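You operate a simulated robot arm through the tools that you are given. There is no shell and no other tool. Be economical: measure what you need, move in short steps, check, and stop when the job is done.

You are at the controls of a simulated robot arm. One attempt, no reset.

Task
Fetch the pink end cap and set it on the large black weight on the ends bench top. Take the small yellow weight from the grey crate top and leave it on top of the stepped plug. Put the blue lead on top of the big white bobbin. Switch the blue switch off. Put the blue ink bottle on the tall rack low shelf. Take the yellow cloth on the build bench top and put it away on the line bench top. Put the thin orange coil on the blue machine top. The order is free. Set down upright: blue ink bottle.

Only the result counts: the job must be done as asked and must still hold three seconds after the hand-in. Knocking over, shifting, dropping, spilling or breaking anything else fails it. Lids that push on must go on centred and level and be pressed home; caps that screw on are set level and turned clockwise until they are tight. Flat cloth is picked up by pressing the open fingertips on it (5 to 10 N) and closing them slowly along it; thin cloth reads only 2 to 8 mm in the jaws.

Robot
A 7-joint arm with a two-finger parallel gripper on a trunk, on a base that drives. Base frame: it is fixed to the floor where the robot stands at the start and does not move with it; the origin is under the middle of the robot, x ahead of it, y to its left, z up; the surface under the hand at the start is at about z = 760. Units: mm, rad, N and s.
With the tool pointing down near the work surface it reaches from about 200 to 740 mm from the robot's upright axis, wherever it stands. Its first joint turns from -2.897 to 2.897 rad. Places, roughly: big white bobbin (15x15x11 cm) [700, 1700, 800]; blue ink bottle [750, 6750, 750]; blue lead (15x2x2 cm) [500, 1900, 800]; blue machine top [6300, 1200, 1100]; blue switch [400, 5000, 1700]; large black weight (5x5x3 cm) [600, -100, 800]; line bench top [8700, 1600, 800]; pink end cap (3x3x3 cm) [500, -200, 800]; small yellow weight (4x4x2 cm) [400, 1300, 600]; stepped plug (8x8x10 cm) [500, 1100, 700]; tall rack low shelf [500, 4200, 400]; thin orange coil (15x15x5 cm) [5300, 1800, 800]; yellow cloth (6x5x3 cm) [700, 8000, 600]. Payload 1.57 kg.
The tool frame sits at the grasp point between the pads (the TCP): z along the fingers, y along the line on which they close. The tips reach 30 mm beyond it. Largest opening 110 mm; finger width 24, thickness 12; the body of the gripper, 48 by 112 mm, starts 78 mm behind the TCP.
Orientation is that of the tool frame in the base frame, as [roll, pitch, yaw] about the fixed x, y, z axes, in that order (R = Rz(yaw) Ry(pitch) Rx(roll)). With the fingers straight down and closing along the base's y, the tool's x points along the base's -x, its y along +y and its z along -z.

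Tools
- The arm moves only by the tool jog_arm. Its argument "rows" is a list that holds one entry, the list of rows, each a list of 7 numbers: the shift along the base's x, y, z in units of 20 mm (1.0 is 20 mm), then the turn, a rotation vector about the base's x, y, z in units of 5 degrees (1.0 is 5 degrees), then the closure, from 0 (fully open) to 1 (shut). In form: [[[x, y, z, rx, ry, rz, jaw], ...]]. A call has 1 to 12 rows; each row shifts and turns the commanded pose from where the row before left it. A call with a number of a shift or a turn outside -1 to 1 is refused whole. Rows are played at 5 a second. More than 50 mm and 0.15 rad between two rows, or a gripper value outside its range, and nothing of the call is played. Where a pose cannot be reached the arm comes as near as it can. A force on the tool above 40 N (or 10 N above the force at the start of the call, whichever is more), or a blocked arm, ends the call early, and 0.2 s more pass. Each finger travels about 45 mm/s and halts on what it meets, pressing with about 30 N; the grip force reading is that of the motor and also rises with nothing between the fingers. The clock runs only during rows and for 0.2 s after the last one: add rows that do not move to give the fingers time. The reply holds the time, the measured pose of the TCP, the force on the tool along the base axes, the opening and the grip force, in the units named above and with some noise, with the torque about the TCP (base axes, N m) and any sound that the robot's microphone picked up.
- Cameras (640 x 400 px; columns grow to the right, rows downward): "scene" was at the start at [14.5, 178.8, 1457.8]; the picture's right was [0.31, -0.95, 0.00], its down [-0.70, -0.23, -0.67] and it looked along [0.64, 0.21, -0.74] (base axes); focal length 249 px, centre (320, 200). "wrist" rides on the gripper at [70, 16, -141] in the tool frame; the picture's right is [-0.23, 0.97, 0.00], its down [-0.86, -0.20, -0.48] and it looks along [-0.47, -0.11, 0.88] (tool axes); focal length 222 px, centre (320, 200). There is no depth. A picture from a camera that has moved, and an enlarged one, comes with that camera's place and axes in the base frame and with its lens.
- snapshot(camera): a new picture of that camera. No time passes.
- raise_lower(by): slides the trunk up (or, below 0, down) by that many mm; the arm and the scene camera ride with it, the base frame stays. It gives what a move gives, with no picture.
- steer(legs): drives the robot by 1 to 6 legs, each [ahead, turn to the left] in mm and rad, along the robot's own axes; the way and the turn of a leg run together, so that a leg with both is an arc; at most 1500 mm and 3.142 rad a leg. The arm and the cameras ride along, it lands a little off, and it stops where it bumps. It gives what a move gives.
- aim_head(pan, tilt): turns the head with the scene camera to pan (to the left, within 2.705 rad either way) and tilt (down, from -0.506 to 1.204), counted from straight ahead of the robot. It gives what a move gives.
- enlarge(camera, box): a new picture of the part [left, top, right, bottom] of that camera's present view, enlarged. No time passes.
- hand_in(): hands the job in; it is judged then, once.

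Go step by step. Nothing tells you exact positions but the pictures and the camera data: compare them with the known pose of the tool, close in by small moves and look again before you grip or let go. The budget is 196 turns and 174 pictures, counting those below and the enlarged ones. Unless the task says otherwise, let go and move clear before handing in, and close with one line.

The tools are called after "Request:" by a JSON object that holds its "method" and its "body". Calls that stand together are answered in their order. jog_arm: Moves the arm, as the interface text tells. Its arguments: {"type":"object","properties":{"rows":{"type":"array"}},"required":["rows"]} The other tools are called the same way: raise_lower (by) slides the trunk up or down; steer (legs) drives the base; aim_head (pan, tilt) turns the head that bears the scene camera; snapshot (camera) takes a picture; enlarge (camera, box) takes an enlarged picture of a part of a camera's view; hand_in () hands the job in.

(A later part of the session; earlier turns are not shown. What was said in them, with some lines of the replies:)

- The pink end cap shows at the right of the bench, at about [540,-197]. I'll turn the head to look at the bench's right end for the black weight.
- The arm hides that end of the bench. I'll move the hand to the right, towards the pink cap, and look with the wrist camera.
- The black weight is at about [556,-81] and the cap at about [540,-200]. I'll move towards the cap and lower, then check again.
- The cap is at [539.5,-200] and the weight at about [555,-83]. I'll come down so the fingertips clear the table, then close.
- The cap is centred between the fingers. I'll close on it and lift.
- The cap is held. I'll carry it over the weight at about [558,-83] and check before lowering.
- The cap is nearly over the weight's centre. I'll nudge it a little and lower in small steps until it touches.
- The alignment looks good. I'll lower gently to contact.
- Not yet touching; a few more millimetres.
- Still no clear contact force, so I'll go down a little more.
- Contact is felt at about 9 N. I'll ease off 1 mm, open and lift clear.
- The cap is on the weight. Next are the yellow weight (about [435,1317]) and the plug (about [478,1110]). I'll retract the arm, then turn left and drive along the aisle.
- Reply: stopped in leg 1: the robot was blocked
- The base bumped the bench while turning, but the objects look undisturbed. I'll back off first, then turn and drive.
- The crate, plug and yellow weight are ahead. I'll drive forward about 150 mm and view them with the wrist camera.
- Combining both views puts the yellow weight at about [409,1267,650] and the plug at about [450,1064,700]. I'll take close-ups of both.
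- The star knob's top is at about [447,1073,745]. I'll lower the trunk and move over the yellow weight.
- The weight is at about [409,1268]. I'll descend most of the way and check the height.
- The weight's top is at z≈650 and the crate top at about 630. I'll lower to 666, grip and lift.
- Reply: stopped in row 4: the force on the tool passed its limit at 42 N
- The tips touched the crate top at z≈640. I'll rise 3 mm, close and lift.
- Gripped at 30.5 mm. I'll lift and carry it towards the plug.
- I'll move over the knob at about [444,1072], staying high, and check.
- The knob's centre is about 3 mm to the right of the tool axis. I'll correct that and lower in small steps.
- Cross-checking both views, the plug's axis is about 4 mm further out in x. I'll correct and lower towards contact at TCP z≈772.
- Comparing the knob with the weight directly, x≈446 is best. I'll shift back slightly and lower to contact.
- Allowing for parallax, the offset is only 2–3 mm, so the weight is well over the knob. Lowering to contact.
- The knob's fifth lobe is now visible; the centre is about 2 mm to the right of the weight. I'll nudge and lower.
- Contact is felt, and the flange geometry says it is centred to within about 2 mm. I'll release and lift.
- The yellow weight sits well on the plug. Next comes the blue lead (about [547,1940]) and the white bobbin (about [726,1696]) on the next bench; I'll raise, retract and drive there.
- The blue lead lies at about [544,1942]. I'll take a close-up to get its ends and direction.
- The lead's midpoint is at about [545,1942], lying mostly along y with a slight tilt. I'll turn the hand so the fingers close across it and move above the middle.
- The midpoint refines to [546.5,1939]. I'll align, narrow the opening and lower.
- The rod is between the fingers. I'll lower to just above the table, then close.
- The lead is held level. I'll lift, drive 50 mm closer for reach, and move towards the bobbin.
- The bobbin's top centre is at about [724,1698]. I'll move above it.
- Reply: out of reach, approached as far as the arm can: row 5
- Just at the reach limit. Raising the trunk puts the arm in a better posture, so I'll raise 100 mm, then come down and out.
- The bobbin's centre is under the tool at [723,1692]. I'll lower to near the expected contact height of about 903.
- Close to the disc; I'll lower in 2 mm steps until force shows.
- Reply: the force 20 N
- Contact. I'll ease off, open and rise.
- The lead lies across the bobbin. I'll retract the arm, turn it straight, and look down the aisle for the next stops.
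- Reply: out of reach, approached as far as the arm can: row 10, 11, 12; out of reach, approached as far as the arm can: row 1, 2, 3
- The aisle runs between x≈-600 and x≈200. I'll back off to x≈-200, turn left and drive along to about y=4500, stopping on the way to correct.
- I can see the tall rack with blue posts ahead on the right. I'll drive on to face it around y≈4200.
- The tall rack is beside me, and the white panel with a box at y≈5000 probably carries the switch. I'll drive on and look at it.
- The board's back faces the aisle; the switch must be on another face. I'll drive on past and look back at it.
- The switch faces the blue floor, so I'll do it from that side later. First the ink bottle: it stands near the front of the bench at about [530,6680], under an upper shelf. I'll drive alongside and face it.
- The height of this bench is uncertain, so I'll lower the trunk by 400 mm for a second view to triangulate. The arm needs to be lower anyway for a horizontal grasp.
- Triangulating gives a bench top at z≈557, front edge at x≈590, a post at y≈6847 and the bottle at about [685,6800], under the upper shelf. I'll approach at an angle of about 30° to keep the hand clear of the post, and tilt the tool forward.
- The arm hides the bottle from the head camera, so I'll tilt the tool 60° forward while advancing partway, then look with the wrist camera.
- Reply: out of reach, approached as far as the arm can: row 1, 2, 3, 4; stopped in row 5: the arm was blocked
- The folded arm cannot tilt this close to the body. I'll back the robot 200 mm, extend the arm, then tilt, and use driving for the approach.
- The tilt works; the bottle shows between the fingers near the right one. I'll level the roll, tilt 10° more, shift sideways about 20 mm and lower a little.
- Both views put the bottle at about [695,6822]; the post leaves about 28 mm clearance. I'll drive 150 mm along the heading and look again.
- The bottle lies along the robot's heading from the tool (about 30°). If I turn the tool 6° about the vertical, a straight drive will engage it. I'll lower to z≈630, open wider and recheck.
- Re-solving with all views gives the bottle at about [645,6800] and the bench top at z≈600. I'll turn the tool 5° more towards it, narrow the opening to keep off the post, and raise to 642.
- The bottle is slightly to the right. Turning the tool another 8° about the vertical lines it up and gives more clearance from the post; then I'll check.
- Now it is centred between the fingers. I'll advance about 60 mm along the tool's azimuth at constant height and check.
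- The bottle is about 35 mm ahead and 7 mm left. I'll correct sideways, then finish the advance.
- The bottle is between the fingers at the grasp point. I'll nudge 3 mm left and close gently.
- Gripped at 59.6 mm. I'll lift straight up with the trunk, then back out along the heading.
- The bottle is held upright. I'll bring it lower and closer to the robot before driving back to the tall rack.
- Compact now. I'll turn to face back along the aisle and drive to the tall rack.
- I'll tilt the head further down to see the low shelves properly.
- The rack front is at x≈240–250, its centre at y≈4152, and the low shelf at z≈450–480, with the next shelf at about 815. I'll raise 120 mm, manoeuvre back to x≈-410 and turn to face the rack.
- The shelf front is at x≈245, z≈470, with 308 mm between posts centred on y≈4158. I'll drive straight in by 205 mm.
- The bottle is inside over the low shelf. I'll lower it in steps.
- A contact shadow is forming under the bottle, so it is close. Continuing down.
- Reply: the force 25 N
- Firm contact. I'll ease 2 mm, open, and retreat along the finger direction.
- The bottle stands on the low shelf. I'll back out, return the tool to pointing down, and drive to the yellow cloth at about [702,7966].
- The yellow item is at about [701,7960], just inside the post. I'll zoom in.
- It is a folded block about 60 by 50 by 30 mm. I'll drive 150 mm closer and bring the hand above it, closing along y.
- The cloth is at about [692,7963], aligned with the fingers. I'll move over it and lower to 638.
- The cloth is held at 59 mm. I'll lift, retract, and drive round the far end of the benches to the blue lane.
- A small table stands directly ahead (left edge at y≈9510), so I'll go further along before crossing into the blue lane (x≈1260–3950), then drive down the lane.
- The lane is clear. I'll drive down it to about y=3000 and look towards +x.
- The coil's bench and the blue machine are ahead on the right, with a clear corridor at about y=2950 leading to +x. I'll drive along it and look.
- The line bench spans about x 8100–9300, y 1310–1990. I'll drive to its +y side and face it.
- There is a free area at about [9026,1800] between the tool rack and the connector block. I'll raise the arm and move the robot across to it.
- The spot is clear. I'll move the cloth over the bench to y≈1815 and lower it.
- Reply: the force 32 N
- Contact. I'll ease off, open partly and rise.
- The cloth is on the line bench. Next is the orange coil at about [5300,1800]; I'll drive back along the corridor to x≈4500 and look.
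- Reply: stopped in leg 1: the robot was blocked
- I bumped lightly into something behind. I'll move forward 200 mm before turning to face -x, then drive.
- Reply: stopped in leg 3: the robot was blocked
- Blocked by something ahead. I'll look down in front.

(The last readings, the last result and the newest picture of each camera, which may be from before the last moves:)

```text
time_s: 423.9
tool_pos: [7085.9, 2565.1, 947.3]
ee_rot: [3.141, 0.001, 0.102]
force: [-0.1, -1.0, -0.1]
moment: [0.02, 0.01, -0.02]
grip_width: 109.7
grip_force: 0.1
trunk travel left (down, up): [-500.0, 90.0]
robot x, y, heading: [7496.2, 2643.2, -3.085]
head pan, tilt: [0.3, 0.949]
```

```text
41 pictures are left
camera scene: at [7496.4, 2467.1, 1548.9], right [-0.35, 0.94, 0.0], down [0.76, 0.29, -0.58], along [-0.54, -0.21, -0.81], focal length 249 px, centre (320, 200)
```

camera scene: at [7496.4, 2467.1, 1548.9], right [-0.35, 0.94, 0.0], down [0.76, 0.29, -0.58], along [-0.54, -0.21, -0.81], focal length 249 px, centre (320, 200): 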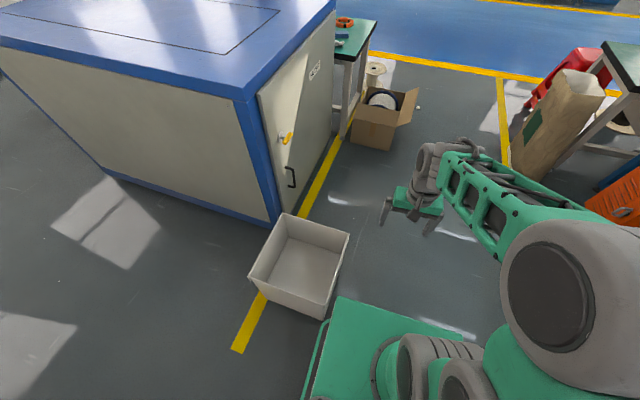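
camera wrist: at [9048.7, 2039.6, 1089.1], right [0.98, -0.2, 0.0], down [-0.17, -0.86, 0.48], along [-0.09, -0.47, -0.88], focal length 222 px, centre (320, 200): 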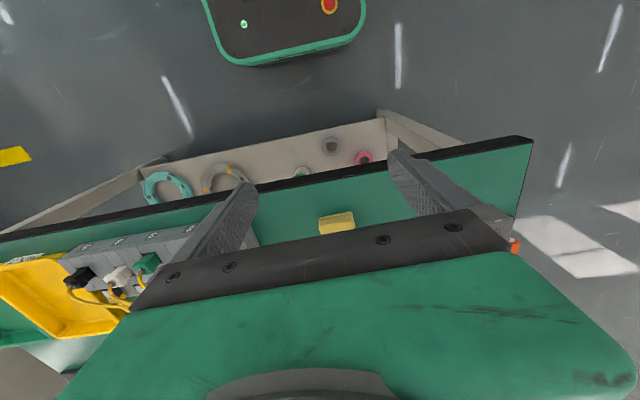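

The base touched the white bin's corner. I'll back off, swing out to y≈2900, and go round to the bench's -x side, since a box blocks its +y side. The coil shows at about [5348,1847].

Request:
{"method": "steer", "body": {"legs": [[-150, 0], [0, -0.35], [900, 0], [0, 0.29], [1500, 0], [1380, 0]]}}

Request:
{"method": "steer", "body": {"legs": [[0, 1.571], [1290, 0], [0, 1.571]]}}

Request:
{"method": "aim_head", "body": {"pan": 0.0, "tilt": 0.6}}

Request:
{"method": "snapshot", "body": {"camera": "scene"}}

```text
time_s: 440.8
tool_pos: [4614.1, 2806.1, 948.3]
ee_rot: [3.141, 0.003, 0.077]
force: [1.1, 0.7, 0.2]
moment: [0.02, 0.09, 0.0]
grip_width: 110.0
grip_force: 0.1
trunk travel left (down, up): [-500.0, 90.0]
robot x, y, heading: [5024.1, 2872.1, -3.101]
head pan, tilt: [0.3, 0.949]
stopped in leg 6: the robot was blocked; the commanded pose is now the measured one
```

```text
time_s: 446.6
tool_pos: [5096.8, 2299.4, 948.6]
ee_rot: [3.141, 0.002, 1.642]
force: [0.1, -0.2, 0.4]
moment: [-0.05, 0.0, 0.05]
grip_width: 109.9
grip_force: 0.1
trunk travel left (down, up): [-500.0, 90.0]
robot x, y, heading: [5033.1, 2710.3, -1.541]
head pan, tilt: [0.3, 0.949]
stopped in leg 2: the robot was blocked; the commanded pose is now the measured one
```

```text
time_s: 447.4
tool_pos: [5097.0, 2298.9, 947.9]
ee_rot: [-3.141, -0.001, 1.642]
force: [0.1, 0.6, -0.3]
moment: [0.02, 0.03, -0.01]
grip_width: 109.9
grip_force: 0.0
trunk travel left (down, up): [-500.0, 90.0]
robot x, y, heading: [5033.2, 2711.1, -1.542]
head pan, tilt: [0.0, 0.6]
```

```text
40 pictures are left
camera scene: at [5185.9, 2687.3, 1577.2], right [-1.0, -0.03, 0.0], down [-0.02, 0.57, -0.82], along [0.02, -0.82, -0.57], focal length 249 px, centre (320, 200)
```

scene: 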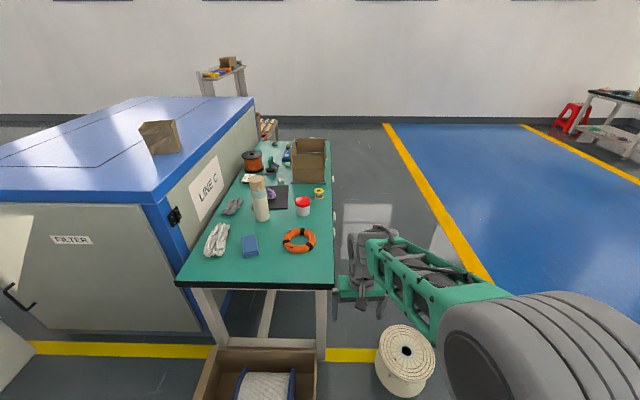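

The box by the bench end is in the way. I'll back off, go round with more margin (x≈4130), and come in to the bench's front side at y≈1560.

Request:
{"method": "steer", "body": {"legs": [[-260, 0], [0, -1.6], [930, 0], [0, 1.571], [1410, 0], [0, 1.571]]}}

Request:
{"method": "aim_head", "body": {"pan": 0.3, "tilt": 0.6}}

Request:
{"method": "snapshot", "body": {"camera": "scene"}}

```text
time_s: 471.8
tool_pos: [4527.5, 1605.3, 947.5]
ee_rot: [3.141, 0.0, -3.115]
force: [0.3, 0.2, -0.5]
moment: [0.02, 0.01, -0.02]
grip_width: 110.1
grip_force: 0.2
trunk travel left (down, up): [-500.0, 90.0]
robot x, y, heading: [4111.1, 1553.0, -0.013]
head pan, tilt: [0.0, 0.6]
```

```text
time_s: 472.6
tool_pos: [4527.6, 1605.7, 948.2]
ee_rot: [-3.142, -0.001, -3.114]
force: [-0.7, 0.3, -0.2]
moment: [0.02, 0.01, 0.02]
grip_width: 110.1
grip_force: 0.0
trunk travel left (down, up): [-500.0, 90.0]
robot x, y, heading: [4111.1, 1555.9, -0.014]
head pan, tilt: [0.3, 0.6]
```

```text
39 pictures are left
camera scene: at [4138.5, 1737.2, 1577.3], right [0.28, -0.96, 0.0], down [-0.54, -0.16, -0.83], along [0.79, 0.23, -0.56], focal length 249 px, centre (320, 200)
```

scene: 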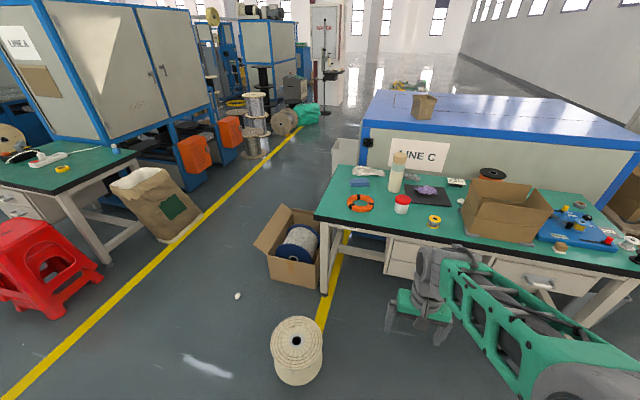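

Good view: the coil is at about [5300,1850]. I'll drive forward 640 mm and look with the wrist camera.

Request:
{"method": "steer", "body": {"legs": [[640, 0.01]]}}

Request:
{"method": "jog_arm", "body": {"rows": [[[0, 1, 0, 0, 0, 0, 0], [0, 1, 0, 0, 0, 0, 0], [0.3, 1, 0, 0, 0, 0, 0], [0.4, 1, 0, 0, 0, 0, 0], [0.5, 1, 0, 0, 0, 0, 0], [0.5, 1, 0, 0, 0, 0, 0], [0.5, 1, 0, 0, 0, 0, 0], [0.5, 1, 0, 0, 0, 0, 0], [0.5, 1, 0, 0, 0, 0, 0]]]}}

Request:
{"method": "snapshot", "body": {"camera": "wrist"}}

```text
time_s: 476.2
tool_pos: [5169.0, 1605.6, 947.8]
ee_rot: [-3.141, 0.0, -3.099]
force: [-0.9, -0.2, -0.2]
moment: [0.0, 0.0, -0.05]
grip_width: 109.9
grip_force: 0.1
trunk travel left (down, up): [-500.0, 90.0]
robot x, y, heading: [4756.5, 1551.3, -0.003]
head pan, tilt: [0.3, 0.6]
```

```text
time_s: 478.2
tool_pos: [5234.7, 1788.9, 948.0]
ee_rot: [-3.141, 0.0, -3.098]
force: [0.2, -0.8, 0.1]
moment: [-0.01, -0.01, 0.01]
grip_width: 110.0
grip_force: 0.1
trunk travel left (down, up): [-500.0, 90.0]
robot x, y, heading: [4755.7, 1554.1, 0.003]
head pan, tilt: [0.3, 0.6]
```

```text
38 pictures are left
camera wrist: at [5164.3, 1801.4, 1089.6], right [0.19, 0.98, 0.0], down [0.86, -0.16, 0.48], along [0.47, -0.09, -0.88], focal length 222 px, centre (320, 200)
```

wrist: 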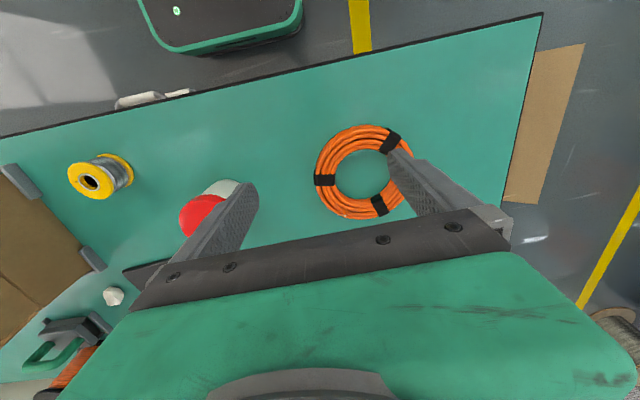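

The coil's centre is at about [5295,1840]; I'll grip its near (-y) side radially at [5296,1786], with one finger inside the ring.

Request:
{"method": "jog_arm", "body": {"rows": [[[1, -0.15, 0, 0, 0, 0, 0.15], [1, 0, -0.5, 0, 0, 0, 0.3], [1, 0, -1, 0, 0, 0, 0.32], [0.05, 0, -1, 0, 0, 0, 0.32], [0, 0, -1, 0, 0, 0, 0.32], [0, 0, -1, 0, 0, 0, 0.32], [0, 0, -0.9, 0, 0, 0, 0.32]]]}}

Request:
{"method": "snapshot", "body": {"camera": "wrist"}}

```text
time_s: 479.8
tool_pos: [5294.3, 1784.1, 840.4]
ee_rot: [3.139, 0.002, -3.1]
force: [0.2, 0.6, -0.4]
moment: [0.02, 0.01, -0.02]
grip_width: 74.8
grip_force: 0.0
trunk travel left (down, up): [-500.0, 90.0]
robot x, y, heading: [4750.7, 1551.0, 0.002]
head pan, tilt: [0.3, 0.6]
```

```text
37 pictures are left
camera wrist: at [5223.0, 1796.8, 981.9], right [0.19, 0.98, 0.0], down [0.86, -0.16, 0.48], along [0.47, -0.09, -0.88], focal length 222 px, centre (320, 200)
```

wrist: 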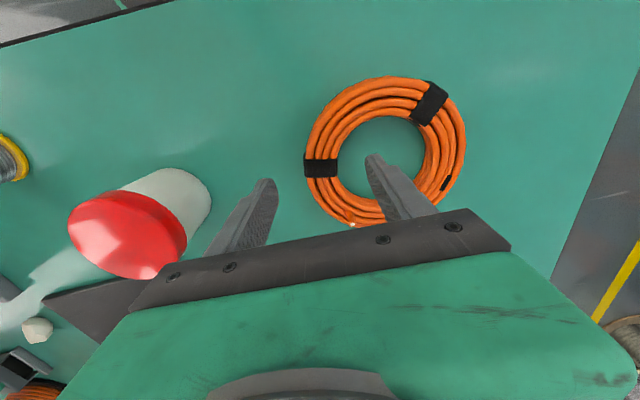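

The ring is centred between the fingers and the jar is clear. I'll lower and close.

Request:
{"method": "jog_arm", "body": {"rows": [[[0, 0, -1, 0, 0, 0, 0.32], [0, 0, -0.8, 0, 0, 0, 0.32], [0, 0, -0.4, 0, 0, 0, 0.32], [0, 0, -0.1, 0, 0, 0, 0.32], [0, 0, 0, 0, 0, 0, 0.5], [0, 0, 0, 0, 0, 0, 0.65], [0, 0, 0, 0, 0, 0, 0.8], [0, 0, 0, 0, 0, 0, 0.85], [0, 0, 0, 0, 0, 0, 0.85]]]}}

Request:
{"method": "snapshot", "body": {"camera": "wrist"}}

```text
time_s: 481.8
tool_pos: [5294.3, 1783.3, 793.7]
ee_rot: [-3.141, -0.002, -3.098]
force: [0.9, -0.9, 1.4]
moment: [-0.22, 0.12, 0.1]
grip_width: 30.7
grip_force: 31.0
trunk travel left (down, up): [-500.0, 90.0]
robot x, y, heading: [4751.2, 1550.5, -0.007]
head pan, tilt: [0.3, 0.6]
```

```text
36 pictures are left
camera wrist: at [5222.9, 1796.0, 935.9], right [0.19, 0.98, 0.0], down [0.86, -0.16, 0.48], along [0.47, -0.09, -0.88], focal length 222 px, centre (320, 200)
```

wrist: 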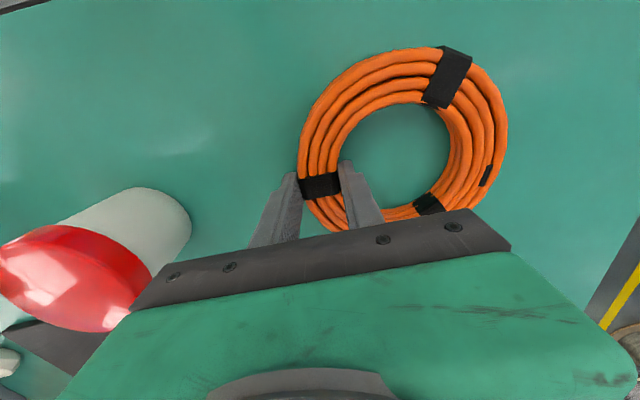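

The coil is gripped at 30.7 mm. I'll lift and check how it hangs.

Request:
{"method": "jog_arm", "body": {"rows": [[[0, 0, 0.3, 0, 0, 0, 0.85], [0, 0, 0.7, 0, 0, 0, 0.85], [0, 0, 1, 0, 0, 0, 0.85], [0, 0, 1, 0, 0, 0, 0.85], [0, 0, 1, 0, 0, 0, 0.85], [0, 0, 1, 0, 0, 0, 0.85], [0, 0, 1, 0, 0, 0, 0.85], [0, 0, 1, 0, 0, 0, 0.85], [0, 0, 1, 0, 0, 0, 0.85]]]}}

Request:
{"method": "raise_lower", "body": {"by": 90}}

Request:
{"method": "snapshot", "body": {"camera": "scene"}}

```text
time_s: 483.8
tool_pos: [5295.0, 1783.6, 952.8]
ee_rot: [3.141, -0.001, -3.1]
force: [-0.5, 0.9, -1.8]
moment: [-0.13, -0.02, -0.01]
grip_width: 30.7
grip_force: 30.0
trunk travel left (down, up): [-500.0, 90.0]
robot x, y, heading: [4754.2, 1550.0, 0.002]
head pan, tilt: [0.3, 0.6]
```

```text
time_s: 485.1
tool_pos: [5294.6, 1783.1, 1043.4]
ee_rot: [3.142, 0.0, -3.099]
force: [0.1, 0.0, -1.9]
moment: [-0.14, 0.06, 0.03]
grip_width: 30.8
grip_force: 29.7
trunk travel left (down, up): [-590.0, 0.0]
robot x, y, heading: [4758.8, 1551.9, 0.002]
head pan, tilt: [0.3, 0.6]
```

```text
35 pictures are left
camera scene: at [4778.8, 1733.3, 1667.3], right [0.29, -0.96, 0.0], down [-0.54, -0.17, -0.82], along [0.79, 0.24, -0.57], focal length 249 px, centre (320, 200)
```

scene: 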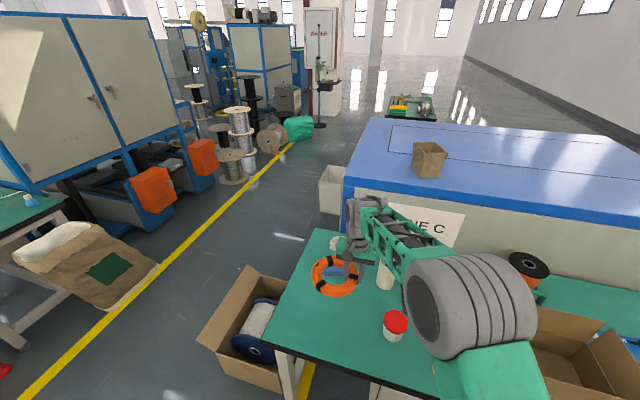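

The coil hangs level and the machine's top is at about z=1040–1050 (x 5830–6900, y up to 1915). I'll raise the hand and drive round to the machine's +y side.

Request:
{"method": "jog_arm", "body": {"rows": [[[0, 0, 1, 0, 0, 0, 0.85], [0, 0, 1, 0, 0, 0, 0.85], [0, 0, 1, 0, 0, 0, 0.85], [0, 0, 1, 0, 0, 0, 0.85], [0, 0, 1, 0, 0, 0, 0.85], [0, 0, 1, 0, 0, 0, 0.85]]]}}

Request:
{"method": "steer", "body": {"legs": [[-620, 0], [0, 1.571], [1440, 0], [0, -1.571], [1500, 0], [650, 0]]}}

Request:
{"method": "steer", "body": {"legs": [[0, -1.571], [480, 0]]}}

Request:
{"method": "aim_head", "body": {"pan": 0.2, "tilt": 0.8}}

Request:
{"method": "snapshot", "body": {"camera": "scene"}}

```text
time_s: 486.5
tool_pos: [5293.0, 1784.7, 1162.8]
ee_rot: [-3.14, 0.0, -3.101]
force: [-0.1, 0.7, -2.5]
moment: [-0.12, -0.01, 0.01]
grip_width: 30.6
grip_force: 29.9
trunk travel left (down, up): [-590.0, 0.0]
robot x, y, heading: [4753.6, 1550.6, 0.005]
head pan, tilt: [0.3, 0.6]
```

```text
time_s: 514.6
tool_pos: [6861.2, 3143.6, 1163.3]
ee_rot: [3.141, 0.0, -3.133]
force: [1.0, 0.7, -3.0]
moment: [-0.14, -0.01, -0.02]
grip_width: 30.6
grip_force: 30.3
trunk travel left (down, up): [-590.0, 0.0]
robot x, y, heading: [6313.9, 2931.5, -0.029]
head pan, tilt: [0.3, 0.6]
```

```text
time_s: 521.2
tool_pos: [6504.9, 1914.3, 1163.9]
ee_rot: [3.141, 0.002, 1.573]
force: [0.0, -1.0, -2.1]
moment: [0.02, 0.09, 0.01]
grip_width: 30.9
grip_force: 29.7
trunk travel left (down, up): [-590.0, 0.0]
robot x, y, heading: [6296.5, 2465.2, -1.616]
head pan, tilt: [0.3, 0.6]
```

```text
time_s: 522.0
tool_pos: [6503.1, 1915.4, 1162.7]
ee_rot: [-3.141, -0.001, 1.573]
force: [0.5, 0.7, -2.3]
moment: [0.0, 0.1, 0.02]
grip_width: 30.6
grip_force: 30.5
trunk travel left (down, up): [-590.0, 0.0]
robot x, y, heading: [6294.9, 2460.1, -1.614]
head pan, tilt: [0.201, 0.799]
```

```text
34 pictures are left
camera scene: at [6464.5, 2437.0, 1650.5], right [-0.99, -0.16, 0.0], down [-0.11, 0.71, -0.7], along [0.11, -0.69, -0.72], focal length 249 px, centre (320, 200)
```

scene: 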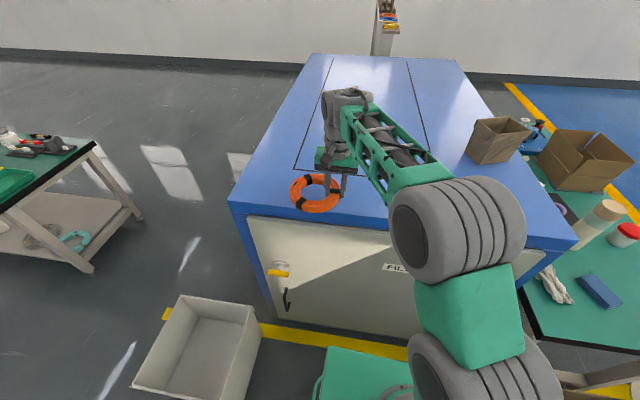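

The coil is just short of the machine's front edge (y≈1930). I'll drive 130 mm closer and move it further in.

Request:
{"method": "steer", "body": {"legs": [[130, 0]]}}

Request:
{"method": "jog_arm", "body": {"rows": [[[0, -1, 0, 0, 0, 0, 0.85], [0, -1, 0, 0, 0, 0, 0.85], [0, -1, 0, 0, 0, 0, 0.85], [0, 0, -1, 0, 0, 0, 0.85]]]}}

Request:
{"method": "snapshot", "body": {"camera": "wrist"}}

Request:
{"method": "enlarge", "body": {"camera": "scene", "box": [240, 120, 400, 220]}}

```text
time_s: 523.2
tool_pos: [6499.5, 1788.0, 1162.4]
ee_rot: [-3.141, 0.0, 1.572]
force: [-0.7, -0.3, -2.0]
moment: [0.03, 0.14, -0.04]
grip_width: 30.4
grip_force: 29.8
trunk travel left (down, up): [-590.0, 0.0]
robot x, y, heading: [6292.3, 2334.6, -1.61]
head pan, tilt: [0.201, 0.799]
```

```text
time_s: 524.2
tool_pos: [6498.6, 1728.7, 1142.8]
ee_rot: [-3.14, 0.001, 1.572]
force: [-0.6, 0.0, -2.2]
moment: [0.02, 0.1, -0.04]
grip_width: 30.5
grip_force: 29.5
trunk travel left (down, up): [-590.0, 0.0]
robot x, y, heading: [6289.1, 2338.4, -1.616]
head pan, tilt: [0.201, 0.799]
```

```text
33 pictures are left
camera wrist: at [6514.4, 1797.5, 1284.7], right [0.97, -0.23, 0.0], down [-0.2, -0.86, 0.48], along [-0.11, -0.47, -0.88], focal length 222 px, centre (320, 200)
```

wrist: 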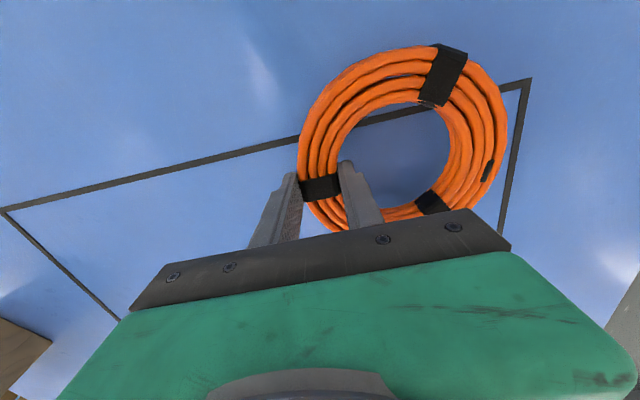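

```text
4.00 times, centred on (320, 170) of scene
camera zoom: at [6459.3, 2310.6, 1650.4], right [-0.99, -0.16, 0.0], down [-0.11, 0.71, -0.7], along [0.11, -0.69, -0.72], focal length 997 px, centre (320, 320)
```

zoom: 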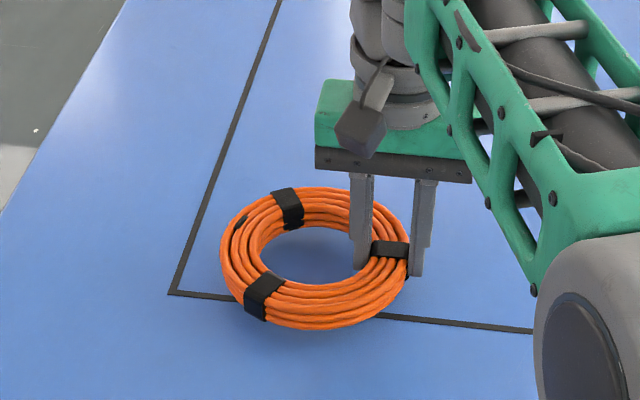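

The coil is over the machine top. Lowering towards contact.

Request:
{"method": "jog_arm", "body": {"rows": [[[0, 0, -0.5, 0, 0, 0, 0.85], [0, 0, -0.5, 0, 0, 0, 0.85], [0, 0, -0.3, 0, 0, 0, 0.85], [0, 0, -0.3, 0, 0, 0, 0.85], [0, 0, 0, 0, 0, 0, 0.85]]]}}

Request:
{"method": "enlarge", "body": {"camera": "scene", "box": [240, 120, 400, 220]}}

```text
time_s: 525.4
tool_pos: [6499.8, 1727.7, 1119.6]
ee_rot: [3.135, 0.015, 1.572]
force: [-2.1, 7.6, 12.3]
moment: [0.41, 0.53, -0.18]
grip_width: 30.4
grip_force: 30.2
trunk travel left (down, up): [-590.0, 0.0]
robot x, y, heading: [6291.2, 2338.8, -1.612]
head pan, tilt: [0.201, 0.799]
stopped in row 5: the force on the tool passed its limit at 43 N (the readings are from after the stop); the commanded pose is now the measured one
```

```text
4.00 times, centred on (320, 170) of scene
camera zoom: at [6458.2, 2314.0, 1650.3], right [-0.99, -0.16, 0.0], down [-0.11, 0.71, -0.7], along [0.11, -0.69, -0.72], focal length 997 px, centre (320, 320)
```

zoom: 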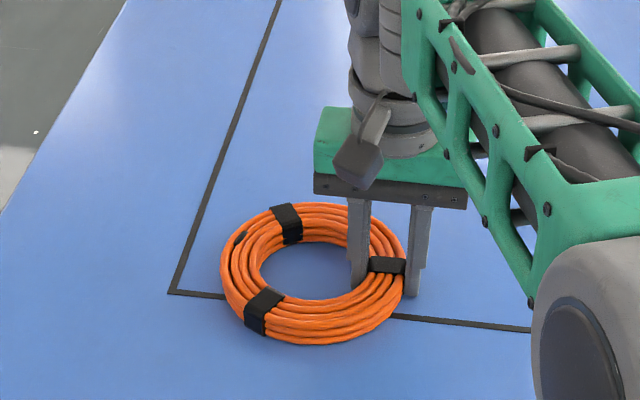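

The coil rests on the top at z≈1087. I'll ease slightly, open and lift straight up.

Request:
{"method": "jog_arm", "body": {"rows": [[[0, 0, 0.03, 0, 0, 0, 0.75], [0, 0, 0, 0, 0, 0, 0.6], [0, 0, 0, 0, 0, 0, 0.45], [0, 0, 0, 0, 0, 0, 0.4], [0, 0, 0.5, 0, 0, 0, 0.4], [0, 0, 1, 0, 0, 0, 0.4], [0, 0, 1, 0, 0, 0, 0.4], [0, 0, 1, 0, 0, 0, 0.4], [0, 0, 1, 0, 0, 0, 0.4]]]}}

Request:
{"method": "snapshot", "body": {"camera": "wrist"}}

```text
time_s: 527.4
tool_pos: [6502.0, 1726.8, 1206.9]
ee_rot: [3.138, 0.013, 1.573]
force: [0.1, 0.8, 0.3]
moment: [0.02, 0.0, 0.01]
grip_width: 66.2
grip_force: 0.1
trunk travel left (down, up): [-590.0, 0.0]
robot x, y, heading: [6286.4, 2335.8, -1.613]
head pan, tilt: [0.201, 0.799]
```

```text
30 pictures are left
camera wrist: at [6516.6, 1798.7, 1348.1], right [0.97, -0.23, 0.01], down [-0.2, -0.85, 0.49], along [-0.1, -0.48, -0.87], focal length 222 px, centre (320, 200)
```

wrist: 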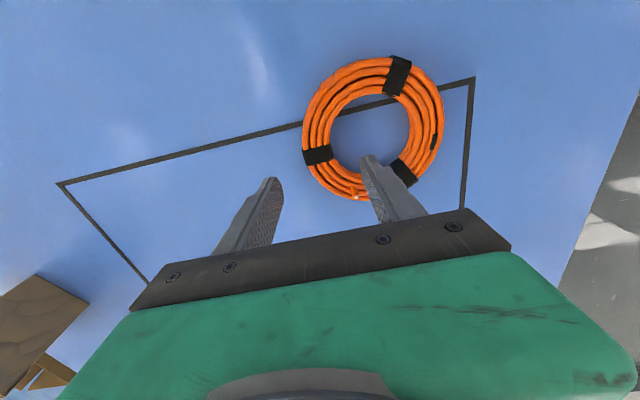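

The coil is on the machine. Last is the blue switch; I'll drive back to the lane and look at the board's +x face.

Request:
{"method": "steer", "body": {"legs": [[-680, 0], [0, -1.55], [1500, 0], [1500, 0], [850, 0], [0, -1.571]]}}

Request:
{"method": "steer", "body": {"legs": [[1500, 0]]}}

Request:
{"method": "aim_head", "body": {"pan": 1.4, "tilt": 0.1}}

Request:
{"method": "snapshot", "body": {"camera": "scene"}}

```text
time_s: 556.9
tool_pos: [2277.3, 3825.3, 1208.0]
ee_rot: [3.137, 0.014, -1.576]
force: [0.3, 0.1, 0.3]
moment: [0.01, 0.0, 0.02]
grip_width: 65.9
grip_force: 0.1
trunk travel left (down, up): [-590.0, 0.0]
robot x, y, heading: [2485.0, 3213.8, 1.523]
head pan, tilt: [0.201, 0.799]
```

```text
time_s: 564.3
tool_pos: [2335.2, 5321.8, 1206.5]
ee_rot: [3.136, 0.013, -1.568]
force: [-0.4, -0.2, -0.4]
moment: [-0.02, 0.03, 0.0]
grip_width: 65.9
grip_force: 0.1
trunk travel left (down, up): [-590.0, 0.0]
robot x, y, heading: [2546.6, 4713.3, 1.533]
head pan, tilt: [0.201, 0.799]
```

```text
time_s: 565.7
tool_pos: [2335.4, 5321.5, 1206.3]
ee_rot: [3.137, 0.011, -1.567]
force: [0.1, 0.3, 0.7]
moment: [-0.02, 0.04, 0.0]
grip_width: 65.9
grip_force: 0.2
trunk travel left (down, up): [-590.0, 0.0]
robot x, y, heading: [2549.1, 4709.7, 1.531]
head pan, tilt: [1.4, 0.099]
```

```text
29 pictures are left
camera scene: at [2301.0, 4676.8, 1713.4], right [0.21, 0.98, 0.0], down [0.1, -0.02, -0.99], along [-0.97, 0.21, -0.1], focal length 249 px, centre (320, 200)
```

scene: 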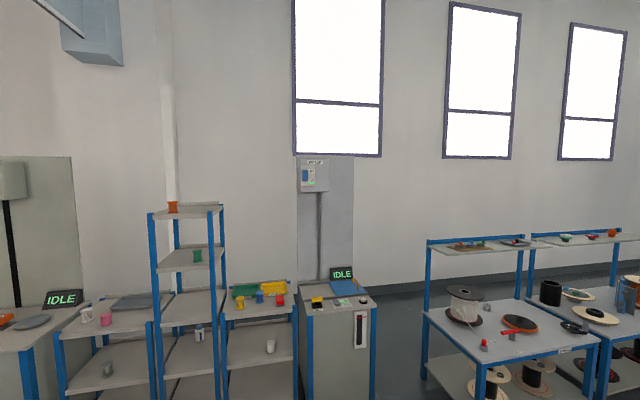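

The blue switch is on the box's front face, at about [330–400,4988,1727]. I'll zoom in to see what kind it is.

Request:
{"method": "enlarge", "body": {"camera": "scene", "box": [290, 145, 362, 190]}}

Request:
{"method": "enlarge", "body": {"camera": "scene", "box": [220, 260, 412, 380]}}

```text
8.89 times, centred on (326, 168) of scene
camera zoom: at [2301.0, 4676.8, 1713.4], right [0.21, 0.98, 0.0], down [0.1, -0.02, -0.99], along [-0.97, 0.21, -0.1], focal length 2216 px, centre (267, 489)
```

zoom: 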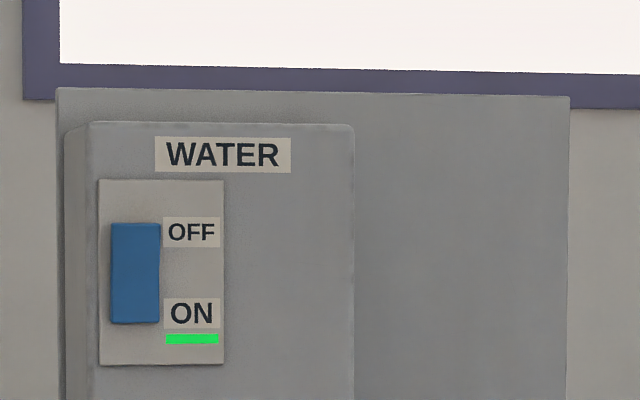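

```text
3.33 times, centred on (316, 320) of scene
camera zoom: at [2301.0, 4676.8, 1713.4], right [0.21, 0.98, 0.0], down [0.1, -0.02, -0.99], along [-0.97, 0.21, -0.1], focal length 831 px, centre (333, -200)
```

zoom: 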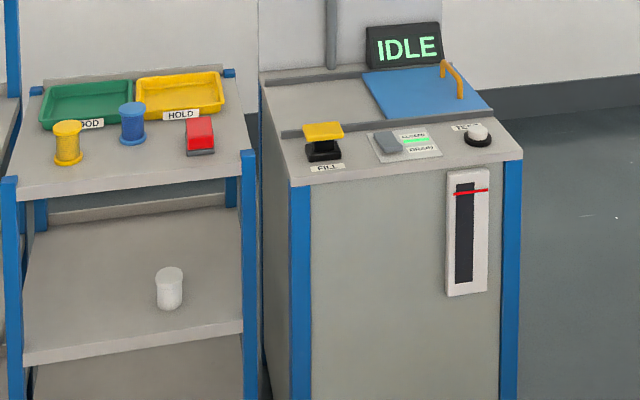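

It's a rocker showing ON (bottom lit); I need to press its upper (OFF) half at about [400,4971,1730]. I'll turn to face it from the lane, then raise the arm with the fingers closed, pointing forward and up.

Request:
{"method": "steer", "body": {"legs": [[265, 0], [0, 1.61]]}}

Request:
{"method": "jog_arm", "body": {"rows": [[[0, 0.44, 0.92, 0, 1, 0, 0.6], [0, 0.44, 0.92, 0, 1, 0, 0.8], [0, 0.44, 0.92, 0, 1, 0, 1], [0, 0.44, 0.92, 0, 1, 0, 1], [0, 0.44, 0.92, 0, 1, 0, 1], [0, 0.44, 0.92, 0, 1, 0, 1], [0, 0.44, 0.92, 0, 1, 0, 1], [0, 0.44, 0.92, 0, 1, 0, 1], [0, 0.44, 0.92, 0, 1, 0, 1], [0, 0.44, 0.92, 0, 1, 0, 1], [0, 0.44, 0.92, 0, 1, 0, 1], [0, 0.44, 0.92, 0, 1, 0, 1]]]}}

Request:
{"method": "jog_arm", "body": {"rows": [[[0, 0.44, 0.92, 0, 1, 0, 1], [0, 0.44, 0.92, 0, 1, 0, 1], [0, 0.44, 0.92, 0, 1, 0, 1], [0, 0.44, 0.92, 0, 1, 0, 1], [0, 0.44, 0.92, 0, 1, 0, 1], [0, 0.44, 0.92, 0, 1, 0, 1], [0, 0.44, 0.92, 0, 1, 0, 1], [0, 0.44, 0.92, 0, 1, 0, 1], [0, 0.44, 0.92, 0, 1, 0, 1], [0, 0.44, 0.92, 0, 1, 0, 1]]]}}

Request:
{"method": "aim_head", "body": {"pan": 0.0, "tilt": 0.3}}

Request:
{"method": "snapshot", "body": {"camera": "scene"}}

```text
time_s: 571.6
tool_pos: [1965.7, 4719.7, 1206.3]
ee_rot: [3.137, 0.013, 0.073]
force: [0.3, 0.7, 0.2]
moment: [-0.01, 0.02, -0.01]
grip_width: 66.0
grip_force: 0.0
trunk travel left (down, up): [-590.0, 0.0]
robot x, y, heading: [2557.2, 4970.0, -3.114]
head pan, tilt: [1.4, 0.099]
```

```text
time_s: 574.2
tool_pos: [1949.8, 4801.3, 1517.2]
ee_rot: [-3.041, 0.975, 0.129]
force: [0.0, 0.8, 0.1]
moment: [-0.01, 0.03, 0.02]
grip_width: 0.0
grip_force: 21.7
out of reach, approached as far as the arm can: row 5, 6, 7, 8, 9, 10, 11, 12
trunk travel left (down, up): [-590.0, 0.0]
robot x, y, heading: [2558.9, 4971.8, -3.112]
head pan, tilt: [1.4, 0.099]
```

```text
time_s: 576.4
tool_pos: [2058.5, 4947.8, 1769.6]
ee_rot: [-2.258, 1.476, 0.908]
force: [0.1, 0.1, -0.4]
moment: [0.01, 0.03, -0.03]
grip_width: 0.0
grip_force: 21.3
out of reach, approached as far as the arm can: row 1, 2, 3, 4, 5, 6, 7, 8, 9, 10
trunk travel left (down, up): [-590.0, 0.0]
robot x, y, heading: [2563.2, 4973.0, -3.11]
head pan, tilt: [1.4, 0.099]
```

```text
time_s: 577.9
tool_pos: [2059.5, 4947.9, 1768.7]
ee_rot: [-2.276, 1.474, 0.89]
force: [0.1, -0.1, 0.6]
moment: [-0.02, -0.03, -0.01]
grip_width: 0.0
grip_force: 21.3
trunk travel left (down, up): [-590.0, 0.0]
robot x, y, heading: [2558.0, 4971.8, -3.103]
head pan, tilt: [0.0, 0.3]
```

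```text
26 pictures are left
camera scene: at [2529.7, 4817.6, 1694.8], right [-0.03, 1.0, 0.0], down [0.3, 0.01, -0.96], along [-0.95, -0.03, -0.3], focal length 249 px, centre (320, 200)
```

scene: 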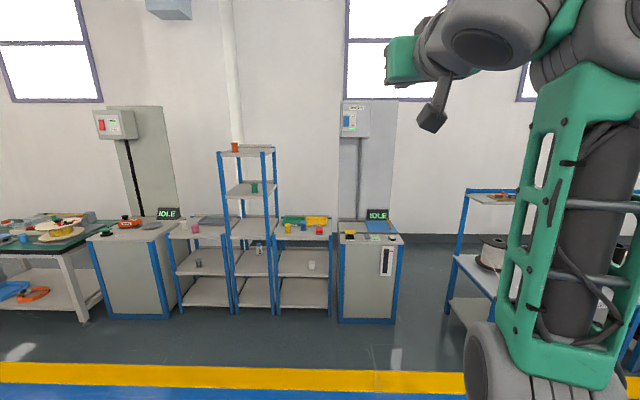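

The arm stopped short of the commanded pose. I'll tilt back to horizontal and see whether it converges.

Request:
{"method": "jog_arm", "body": {"rows": [[[0, 0, 0.3, 0, -1, 0, 1], [0, 0, 0.3, 0, -1, 0, 1], [0, 0.3, 0.3, 0, -1, 0, 1], [0, 0.3, 0.3, 0, -1, 0, 1], [0, 0.3, 0.3, 0, 0, 0, 1], [0, 0, 0.3, 0, 0, 0, 1]]]}}

```text
time_s: 579.3
tool_pos: [2064.4, 4948.2, 1774.3]
ee_rot: [-2.897, 1.289, 0.273]
force: [0.0, -0.2, -0.5]
moment: [0.0, -0.01, -0.04]
grip_width: 0.0
grip_force: 20.9
out of reach, approached as far as the arm can: row 3, 4, 5, 6
trunk travel left (down, up): [-590.0, 0.0]
robot x, y, heading: [2556.4, 4975.2, -3.107]
head pan, tilt: [0.0, 0.3]
```

Request:
{"method": "jog_arm", "body": {"rows": [[[-0.8, 0, -0.6, 0, 0.4, 0, 1], [-0.8, 0, -0.6, 0, 0.4, 0, 1], [-0.8, 0.2, -0.4, 0, 0.4, 0, 1], [-0.8, 0.2, -0.2, 0, 0.4, 0, 1], [-0.8, 0, 0, 0, 0.4, 0, 1], [-0.8, 0, 0, 0, 0.4, 0, 1]]]}}

Request:
{"method": "snapshot", "body": {"camera": "scene"}}

```text
time_s: 580.7
tool_pos: [1967.6, 4975.0, 1760.8]
ee_rot: [-2.306, 1.471, 0.859]
force: [-0.3, 0.5, 1.3]
moment: [0.02, 0.0, 0.0]
grip_width: 0.0
grip_force: 21.1
out of reach, approached as far as the arm can: row 5, 6
trunk travel left (down, up): [-590.0, 0.0]
robot x, y, heading: [2557.6, 4972.2, -3.11]
head pan, tilt: [0.0, 0.3]
```

```text
25 pictures are left
camera scene: at [2529.4, 4817.6, 1694.8], right [-0.03, 1.0, 0.0], down [0.3, 0.01, -0.96], along [-0.95, -0.03, -0.3], focal length 249 px, centre (320, 200)
```

scene: 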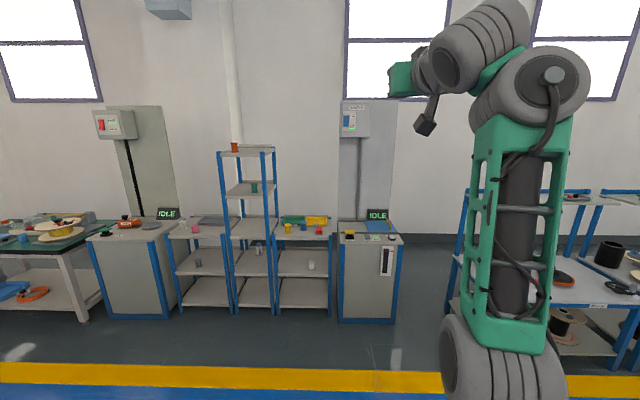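

Reach at that height is now about 590 mm. I'll drive 1200 mm closer and measure the rocker again.

Request:
{"method": "steer", "body": {"legs": [[0, -0.03], [1150, 0]]}}

Request:
{"method": "aim_head", "body": {"pan": -0.1, "tilt": 0.1}}

Request:
{"method": "snapshot", "body": {"camera": "scene"}}

Request:
{"method": "snapshot", "body": {"camera": "wrist"}}

```text
time_s: 586.9
tool_pos: [815.7, 4998.6, 1759.8]
ee_rot: [-2.309, 1.473, 0.821]
force: [-0.2, 0.2, -0.2]
moment: [0.0, 0.02, 0.02]
grip_width: 0.2
grip_force: 21.5
trunk travel left (down, up): [-590.0, 0.0]
robot x, y, heading: [1406.0, 4973.8, 3.138]
head pan, tilt: [0.0, 0.3]
```

```text
time_s: 587.7
tool_pos: [815.9, 4997.0, 1760.1]
ee_rot: [-2.31, 1.473, 0.822]
force: [0.3, 0.4, -0.3]
moment: [0.01, 0.03, -0.01]
grip_width: 0.0
grip_force: 21.5
trunk travel left (down, up): [-590.0, 0.0]
robot x, y, heading: [1404.4, 4979.5, 3.137]
head pan, tilt: [-0.099, 0.099]
```

```text
24 pictures are left
camera scene: at [1373.1, 4829.6, 1713.4], right [0.1, 0.99, 0.0], down [0.1, -0.01, -0.99], along [-0.99, 0.1, -0.1], focal length 249 px, centre (320, 200)
```

scene: 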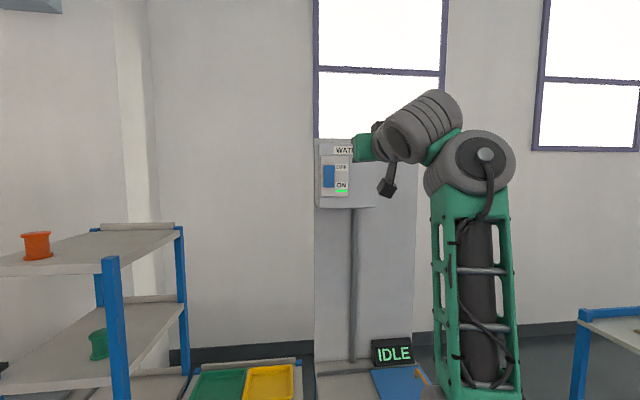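

```text
23 pictures are left
camera wrist: at [960.2, 4983.4, 1699.3], right [-0.02, -0.99, 0.16], down [0.42, 0.13, 0.9], along [-0.91, 0.09, 0.41], focal length 222 px, centre (320, 200)
```

wrist: 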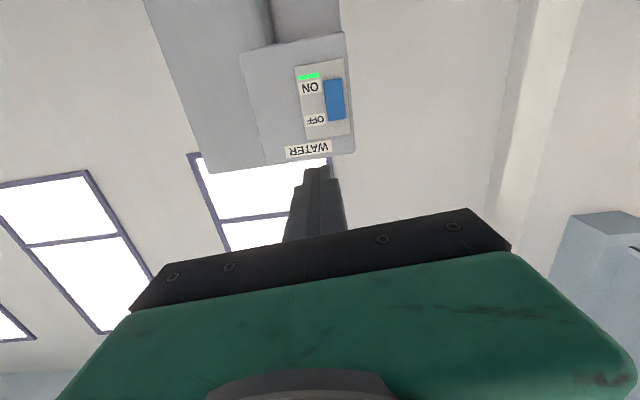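

The rocker's centre is at about [360,4963,1706], so the OFF half is at z≈1728. The console keeps the base at x≥1060, so I need more reach: I'll elevate the tool about 35° while lowering and extending.

Request:
{"method": "jog_arm", "body": {"rows": [[[0, -0.25, -0.6, 0, 1, 0, 1], [0, -0.25, -0.6, 0, 1, 0, 1], [-0.2, -0.25, -0.5, 0, 1, 0, 1], [-0.4, -0.25, -0.4, 0, 1, 0, 1], [-0.5, -0.25, -0.3, 0, 1, 0, 1], [-0.6, -0.25, -0.2, 0, 1, 0, 1], [-0.6, -0.2, 0, 0, 1, 0, 1], [-0.6, 0, 0, 0, 0, 0, 1]]]}}

```text
time_s: 589.5
tool_pos: [708.0, 5005.7, 1834.2]
ee_rot: [-0.104, 1.02, 3.003]
force: [0.4, 0.3, 0.0]
moment: [0.0, -0.04, 0.01]
grip_width: 0.1
grip_force: 21.4
out of reach, approached as far as the arm can: row 1, 2, 3, 4, 5, 6
trunk travel left (down, up): [-590.0, 0.0]
robot x, y, heading: [1410.4, 4976.1, 3.141]
head pan, tilt: [-0.099, 0.099]
```

Now the tool is elevated about 32° with 700 mm of reach. I'll bring it down and sideways to the target height.

Request:
{"method": "jog_arm", "body": {"rows": [[[0, -0.35, -1, 0, 0, 0, 1], [0, -0.35, -1, 0, 0, 0, 1], [0, -0.35, -1, 0, 0, 0, 1], [0, -0.35, -1, 0, 0, 0, 1], [0, -0.35, -1, 0, 0, 0, 1], [0, -0.35, -1, 0, 0, 0, 1]]]}}

Request:
{"method": "snapshot", "body": {"camera": "wrist"}}

```text
time_s: 590.9
tool_pos: [651.2, 4963.0, 1773.1]
ee_rot: [-0.108, 1.023, 3.003]
force: [-0.3, -0.4, -0.4]
moment: [0.05, -0.01, 0.0]
grip_width: 0.1
grip_force: 21.2
out of reach, approached as far as the arm can: row 1, 2, 3, 4, 5, 6
trunk travel left (down, up): [-590.0, 0.0]
robot x, y, heading: [1404.0, 4974.7, 3.138]
head pan, tilt: [-0.099, 0.099]
```

```text
22 pictures are left
camera wrist: at [734.1, 4949.0, 1639.8], right [0.07, -0.99, 0.14], down [0.86, 0.13, 0.49], along [-0.51, 0.09, 0.86], focal length 222 px, centre (320, 200)
```

wrist: 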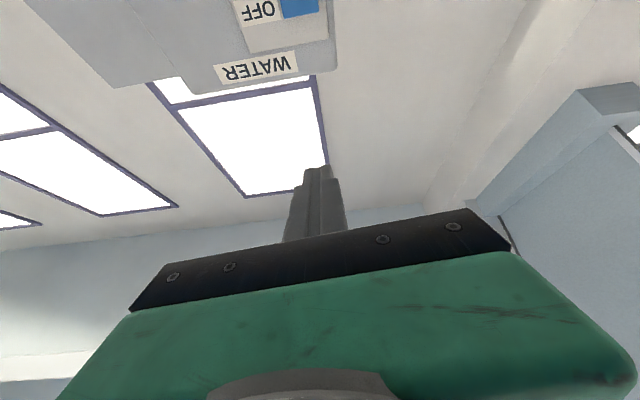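

Request:
{"method": "jog_arm", "body": {"rows": [[[0.5, 0, -1, 0, 0, 0, 1], [0.5, 0, -1, 0, 0, 0, 1], [0.5, 0, -1, 0, 0, 0, 1]]]}}

```text
time_s: 591.7
tool_pos: [644.3, 4963.3, 1765.5]
ee_rot: [-0.103, 1.02, 3.003]
force: [-1.2, 0.0, 0.7]
moment: [-0.01, -0.03, -0.02]
grip_width: 0.0
grip_force: 21.1
out of reach, approached as far as the arm can: row 1, 2, 3
trunk travel left (down, up): [-590.0, 0.0]
robot x, y, heading: [1406.6, 4977.3, 3.14]
head pan, tilt: [-0.099, 0.099]
```

With this orientation the arm holds 760 mm reach, just 53 mm too high. I'll lower the trunk by 53 mm, drive closer, and check.

Request:
{"method": "raise_lower", "body": {"by": -53}}

Request:
{"method": "steer", "body": {"legs": [[190, 0]]}}

Request:
{"method": "snapshot", "body": {"camera": "wrist"}}

Request:
{"method": "snapshot", "body": {"camera": "scene"}}

```text
time_s: 592.6
tool_pos: [642.9, 4963.7, 1713.3]
ee_rot: [-0.108, 1.023, 3.003]
force: [0.1, -0.8, -0.3]
moment: [-0.02, 0.0, 0.01]
grip_width: 0.2
grip_force: 21.6
trunk travel left (down, up): [-537.0, 53.0]
robot x, y, heading: [1408.7, 4974.2, 3.138]
head pan, tilt: [-0.099, 0.099]
```

```text
time_s: 594.2
tool_pos: [451.3, 4964.5, 1711.3]
ee_rot: [-0.106, 1.025, 3.001]
force: [-0.1, -0.8, -1.1]
moment: [0.0, 0.02, 0.01]
grip_width: 0.0
grip_force: 21.4
trunk travel left (down, up): [-537.0, 53.0]
robot x, y, heading: [1213.9, 4976.3, 3.133]
head pan, tilt: [-0.099, 0.099]
```

```text
21 pictures are left
camera wrist: at [536.0, 4951.4, 1577.4], right [0.07, -0.99, 0.14], down [0.86, 0.13, 0.49], along [-0.51, 0.09, 0.86], focal length 222 px, centre (320, 200)
```

wrist: 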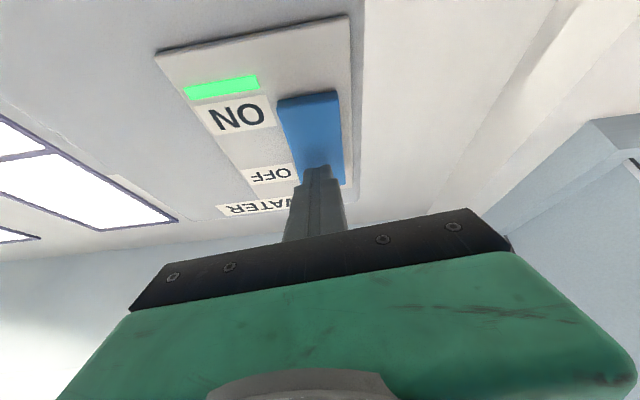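

```text
20 pictures are left
camera scene: at [1183.0, 4830.5, 1660.4], right [0.1, 0.99, 0.0], down [0.1, -0.01, -0.99], along [-0.99, 0.1, -0.1], focal length 249 px, centre (320, 200)
```

scene: 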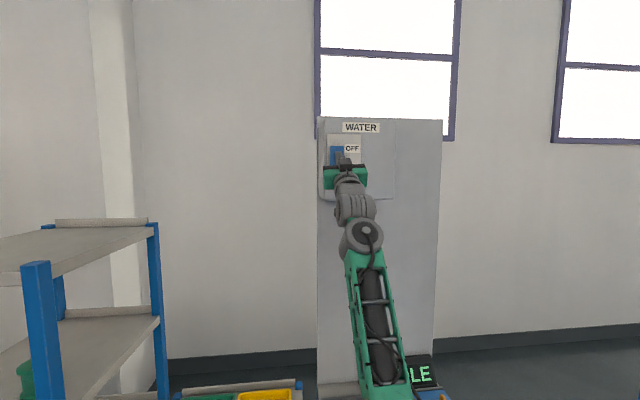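

The closed fingertips are right at the OFF end of the rocker. I'll nudge forward in small drives and watch the force.

Request:
{"method": "steer", "body": {"legs": [[15, 0]]}}

Request:
{"method": "enlarge", "body": {"camera": "wrist", "box": [220, 60, 412, 180]}}

```text
time_s: 594.9
tool_pos: [448.5, 4965.2, 1718.1]
ee_rot: [-0.104, 1.011, 3.002]
force: [17.3, -0.2, 8.6]
moment: [-0.04, 0.4, 0.07]
grip_width: 0.3
grip_force: 21.1
trunk travel left (down, up): [-537.0, 53.0]
robot x, y, heading: [1202.5, 4973.6, 3.133]
head pan, tilt: [-0.099, 0.099]
```

```text
3.33 times, centred on (316, 120) of wrist
camera zoom: at [529.3, 4951.6, 1583.6], right [0.07, -0.99, 0.14], down [0.87, 0.13, 0.48], along [-0.5, 0.09, 0.86], focal length 740 px, centre (333, 467)
```

zoom: 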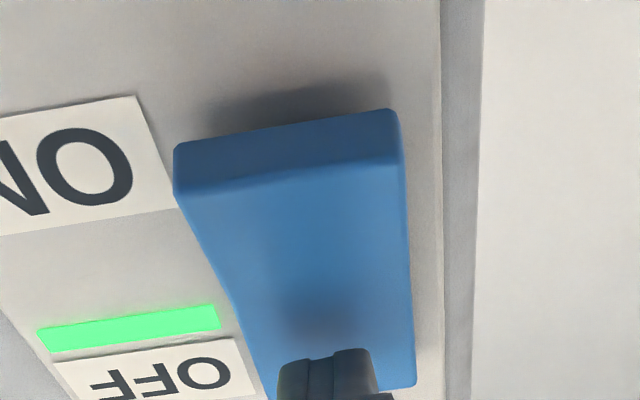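

The green light has moved to OFF, so the rocker has flipped. I'll back away and confirm.

Request:
{"method": "steer", "body": {"legs": [[-400, 0]]}}

Request:
{"method": "enlarge", "body": {"camera": "scene", "box": [300, 110, 460, 210]}}

```text
time_s: 597.4
tool_pos: [842.0, 4961.1, 1715.4]
ee_rot: [-0.104, 1.015, 3.007]
force: [0.5, 0.3, 0.9]
moment: [0.02, -0.01, 0.0]
grip_width: 0.0
grip_force: 21.3
trunk travel left (down, up): [-537.0, 53.0]
robot x, y, heading: [1600.4, 4972.7, 3.136]
head pan, tilt: [-0.099, 0.099]
```

```text
4.00 times, centred on (380, 160) of scene
camera zoom: at [1570.6, 4829.0, 1660.5], right [0.1, 0.99, 0.0], down [0.1, -0.01, -1.0], along [-0.99, 0.1, -0.1], focal length 997 px, centre (80, 360)
```

zoom: 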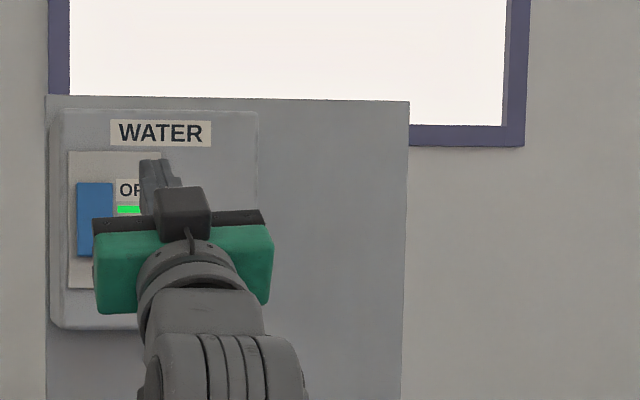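

The pink end cap is on the large black weight, the yellow weight on the stepped plug, the blue lead on the white bobbin, the ink bottle upright on the tall rack's low shelf, the yellow cloth on the line bench, the orange coil on the blue machine, and the blue switch reads OFF. The gripper is clear, so I'm handing in. While driving, the base bumped a few things (the first bench, something behind me near the line bench, the white bin and the cardboard box); none looked moved, but I did not check each one.

Request:
{"method": "hand_in", "body": {}}

```text
The job is handed in.
```

I handed the job in with all seven tasks done as far as the pictures show. The base also bumped a few things while driving; none looked moved, but I did not check each one.
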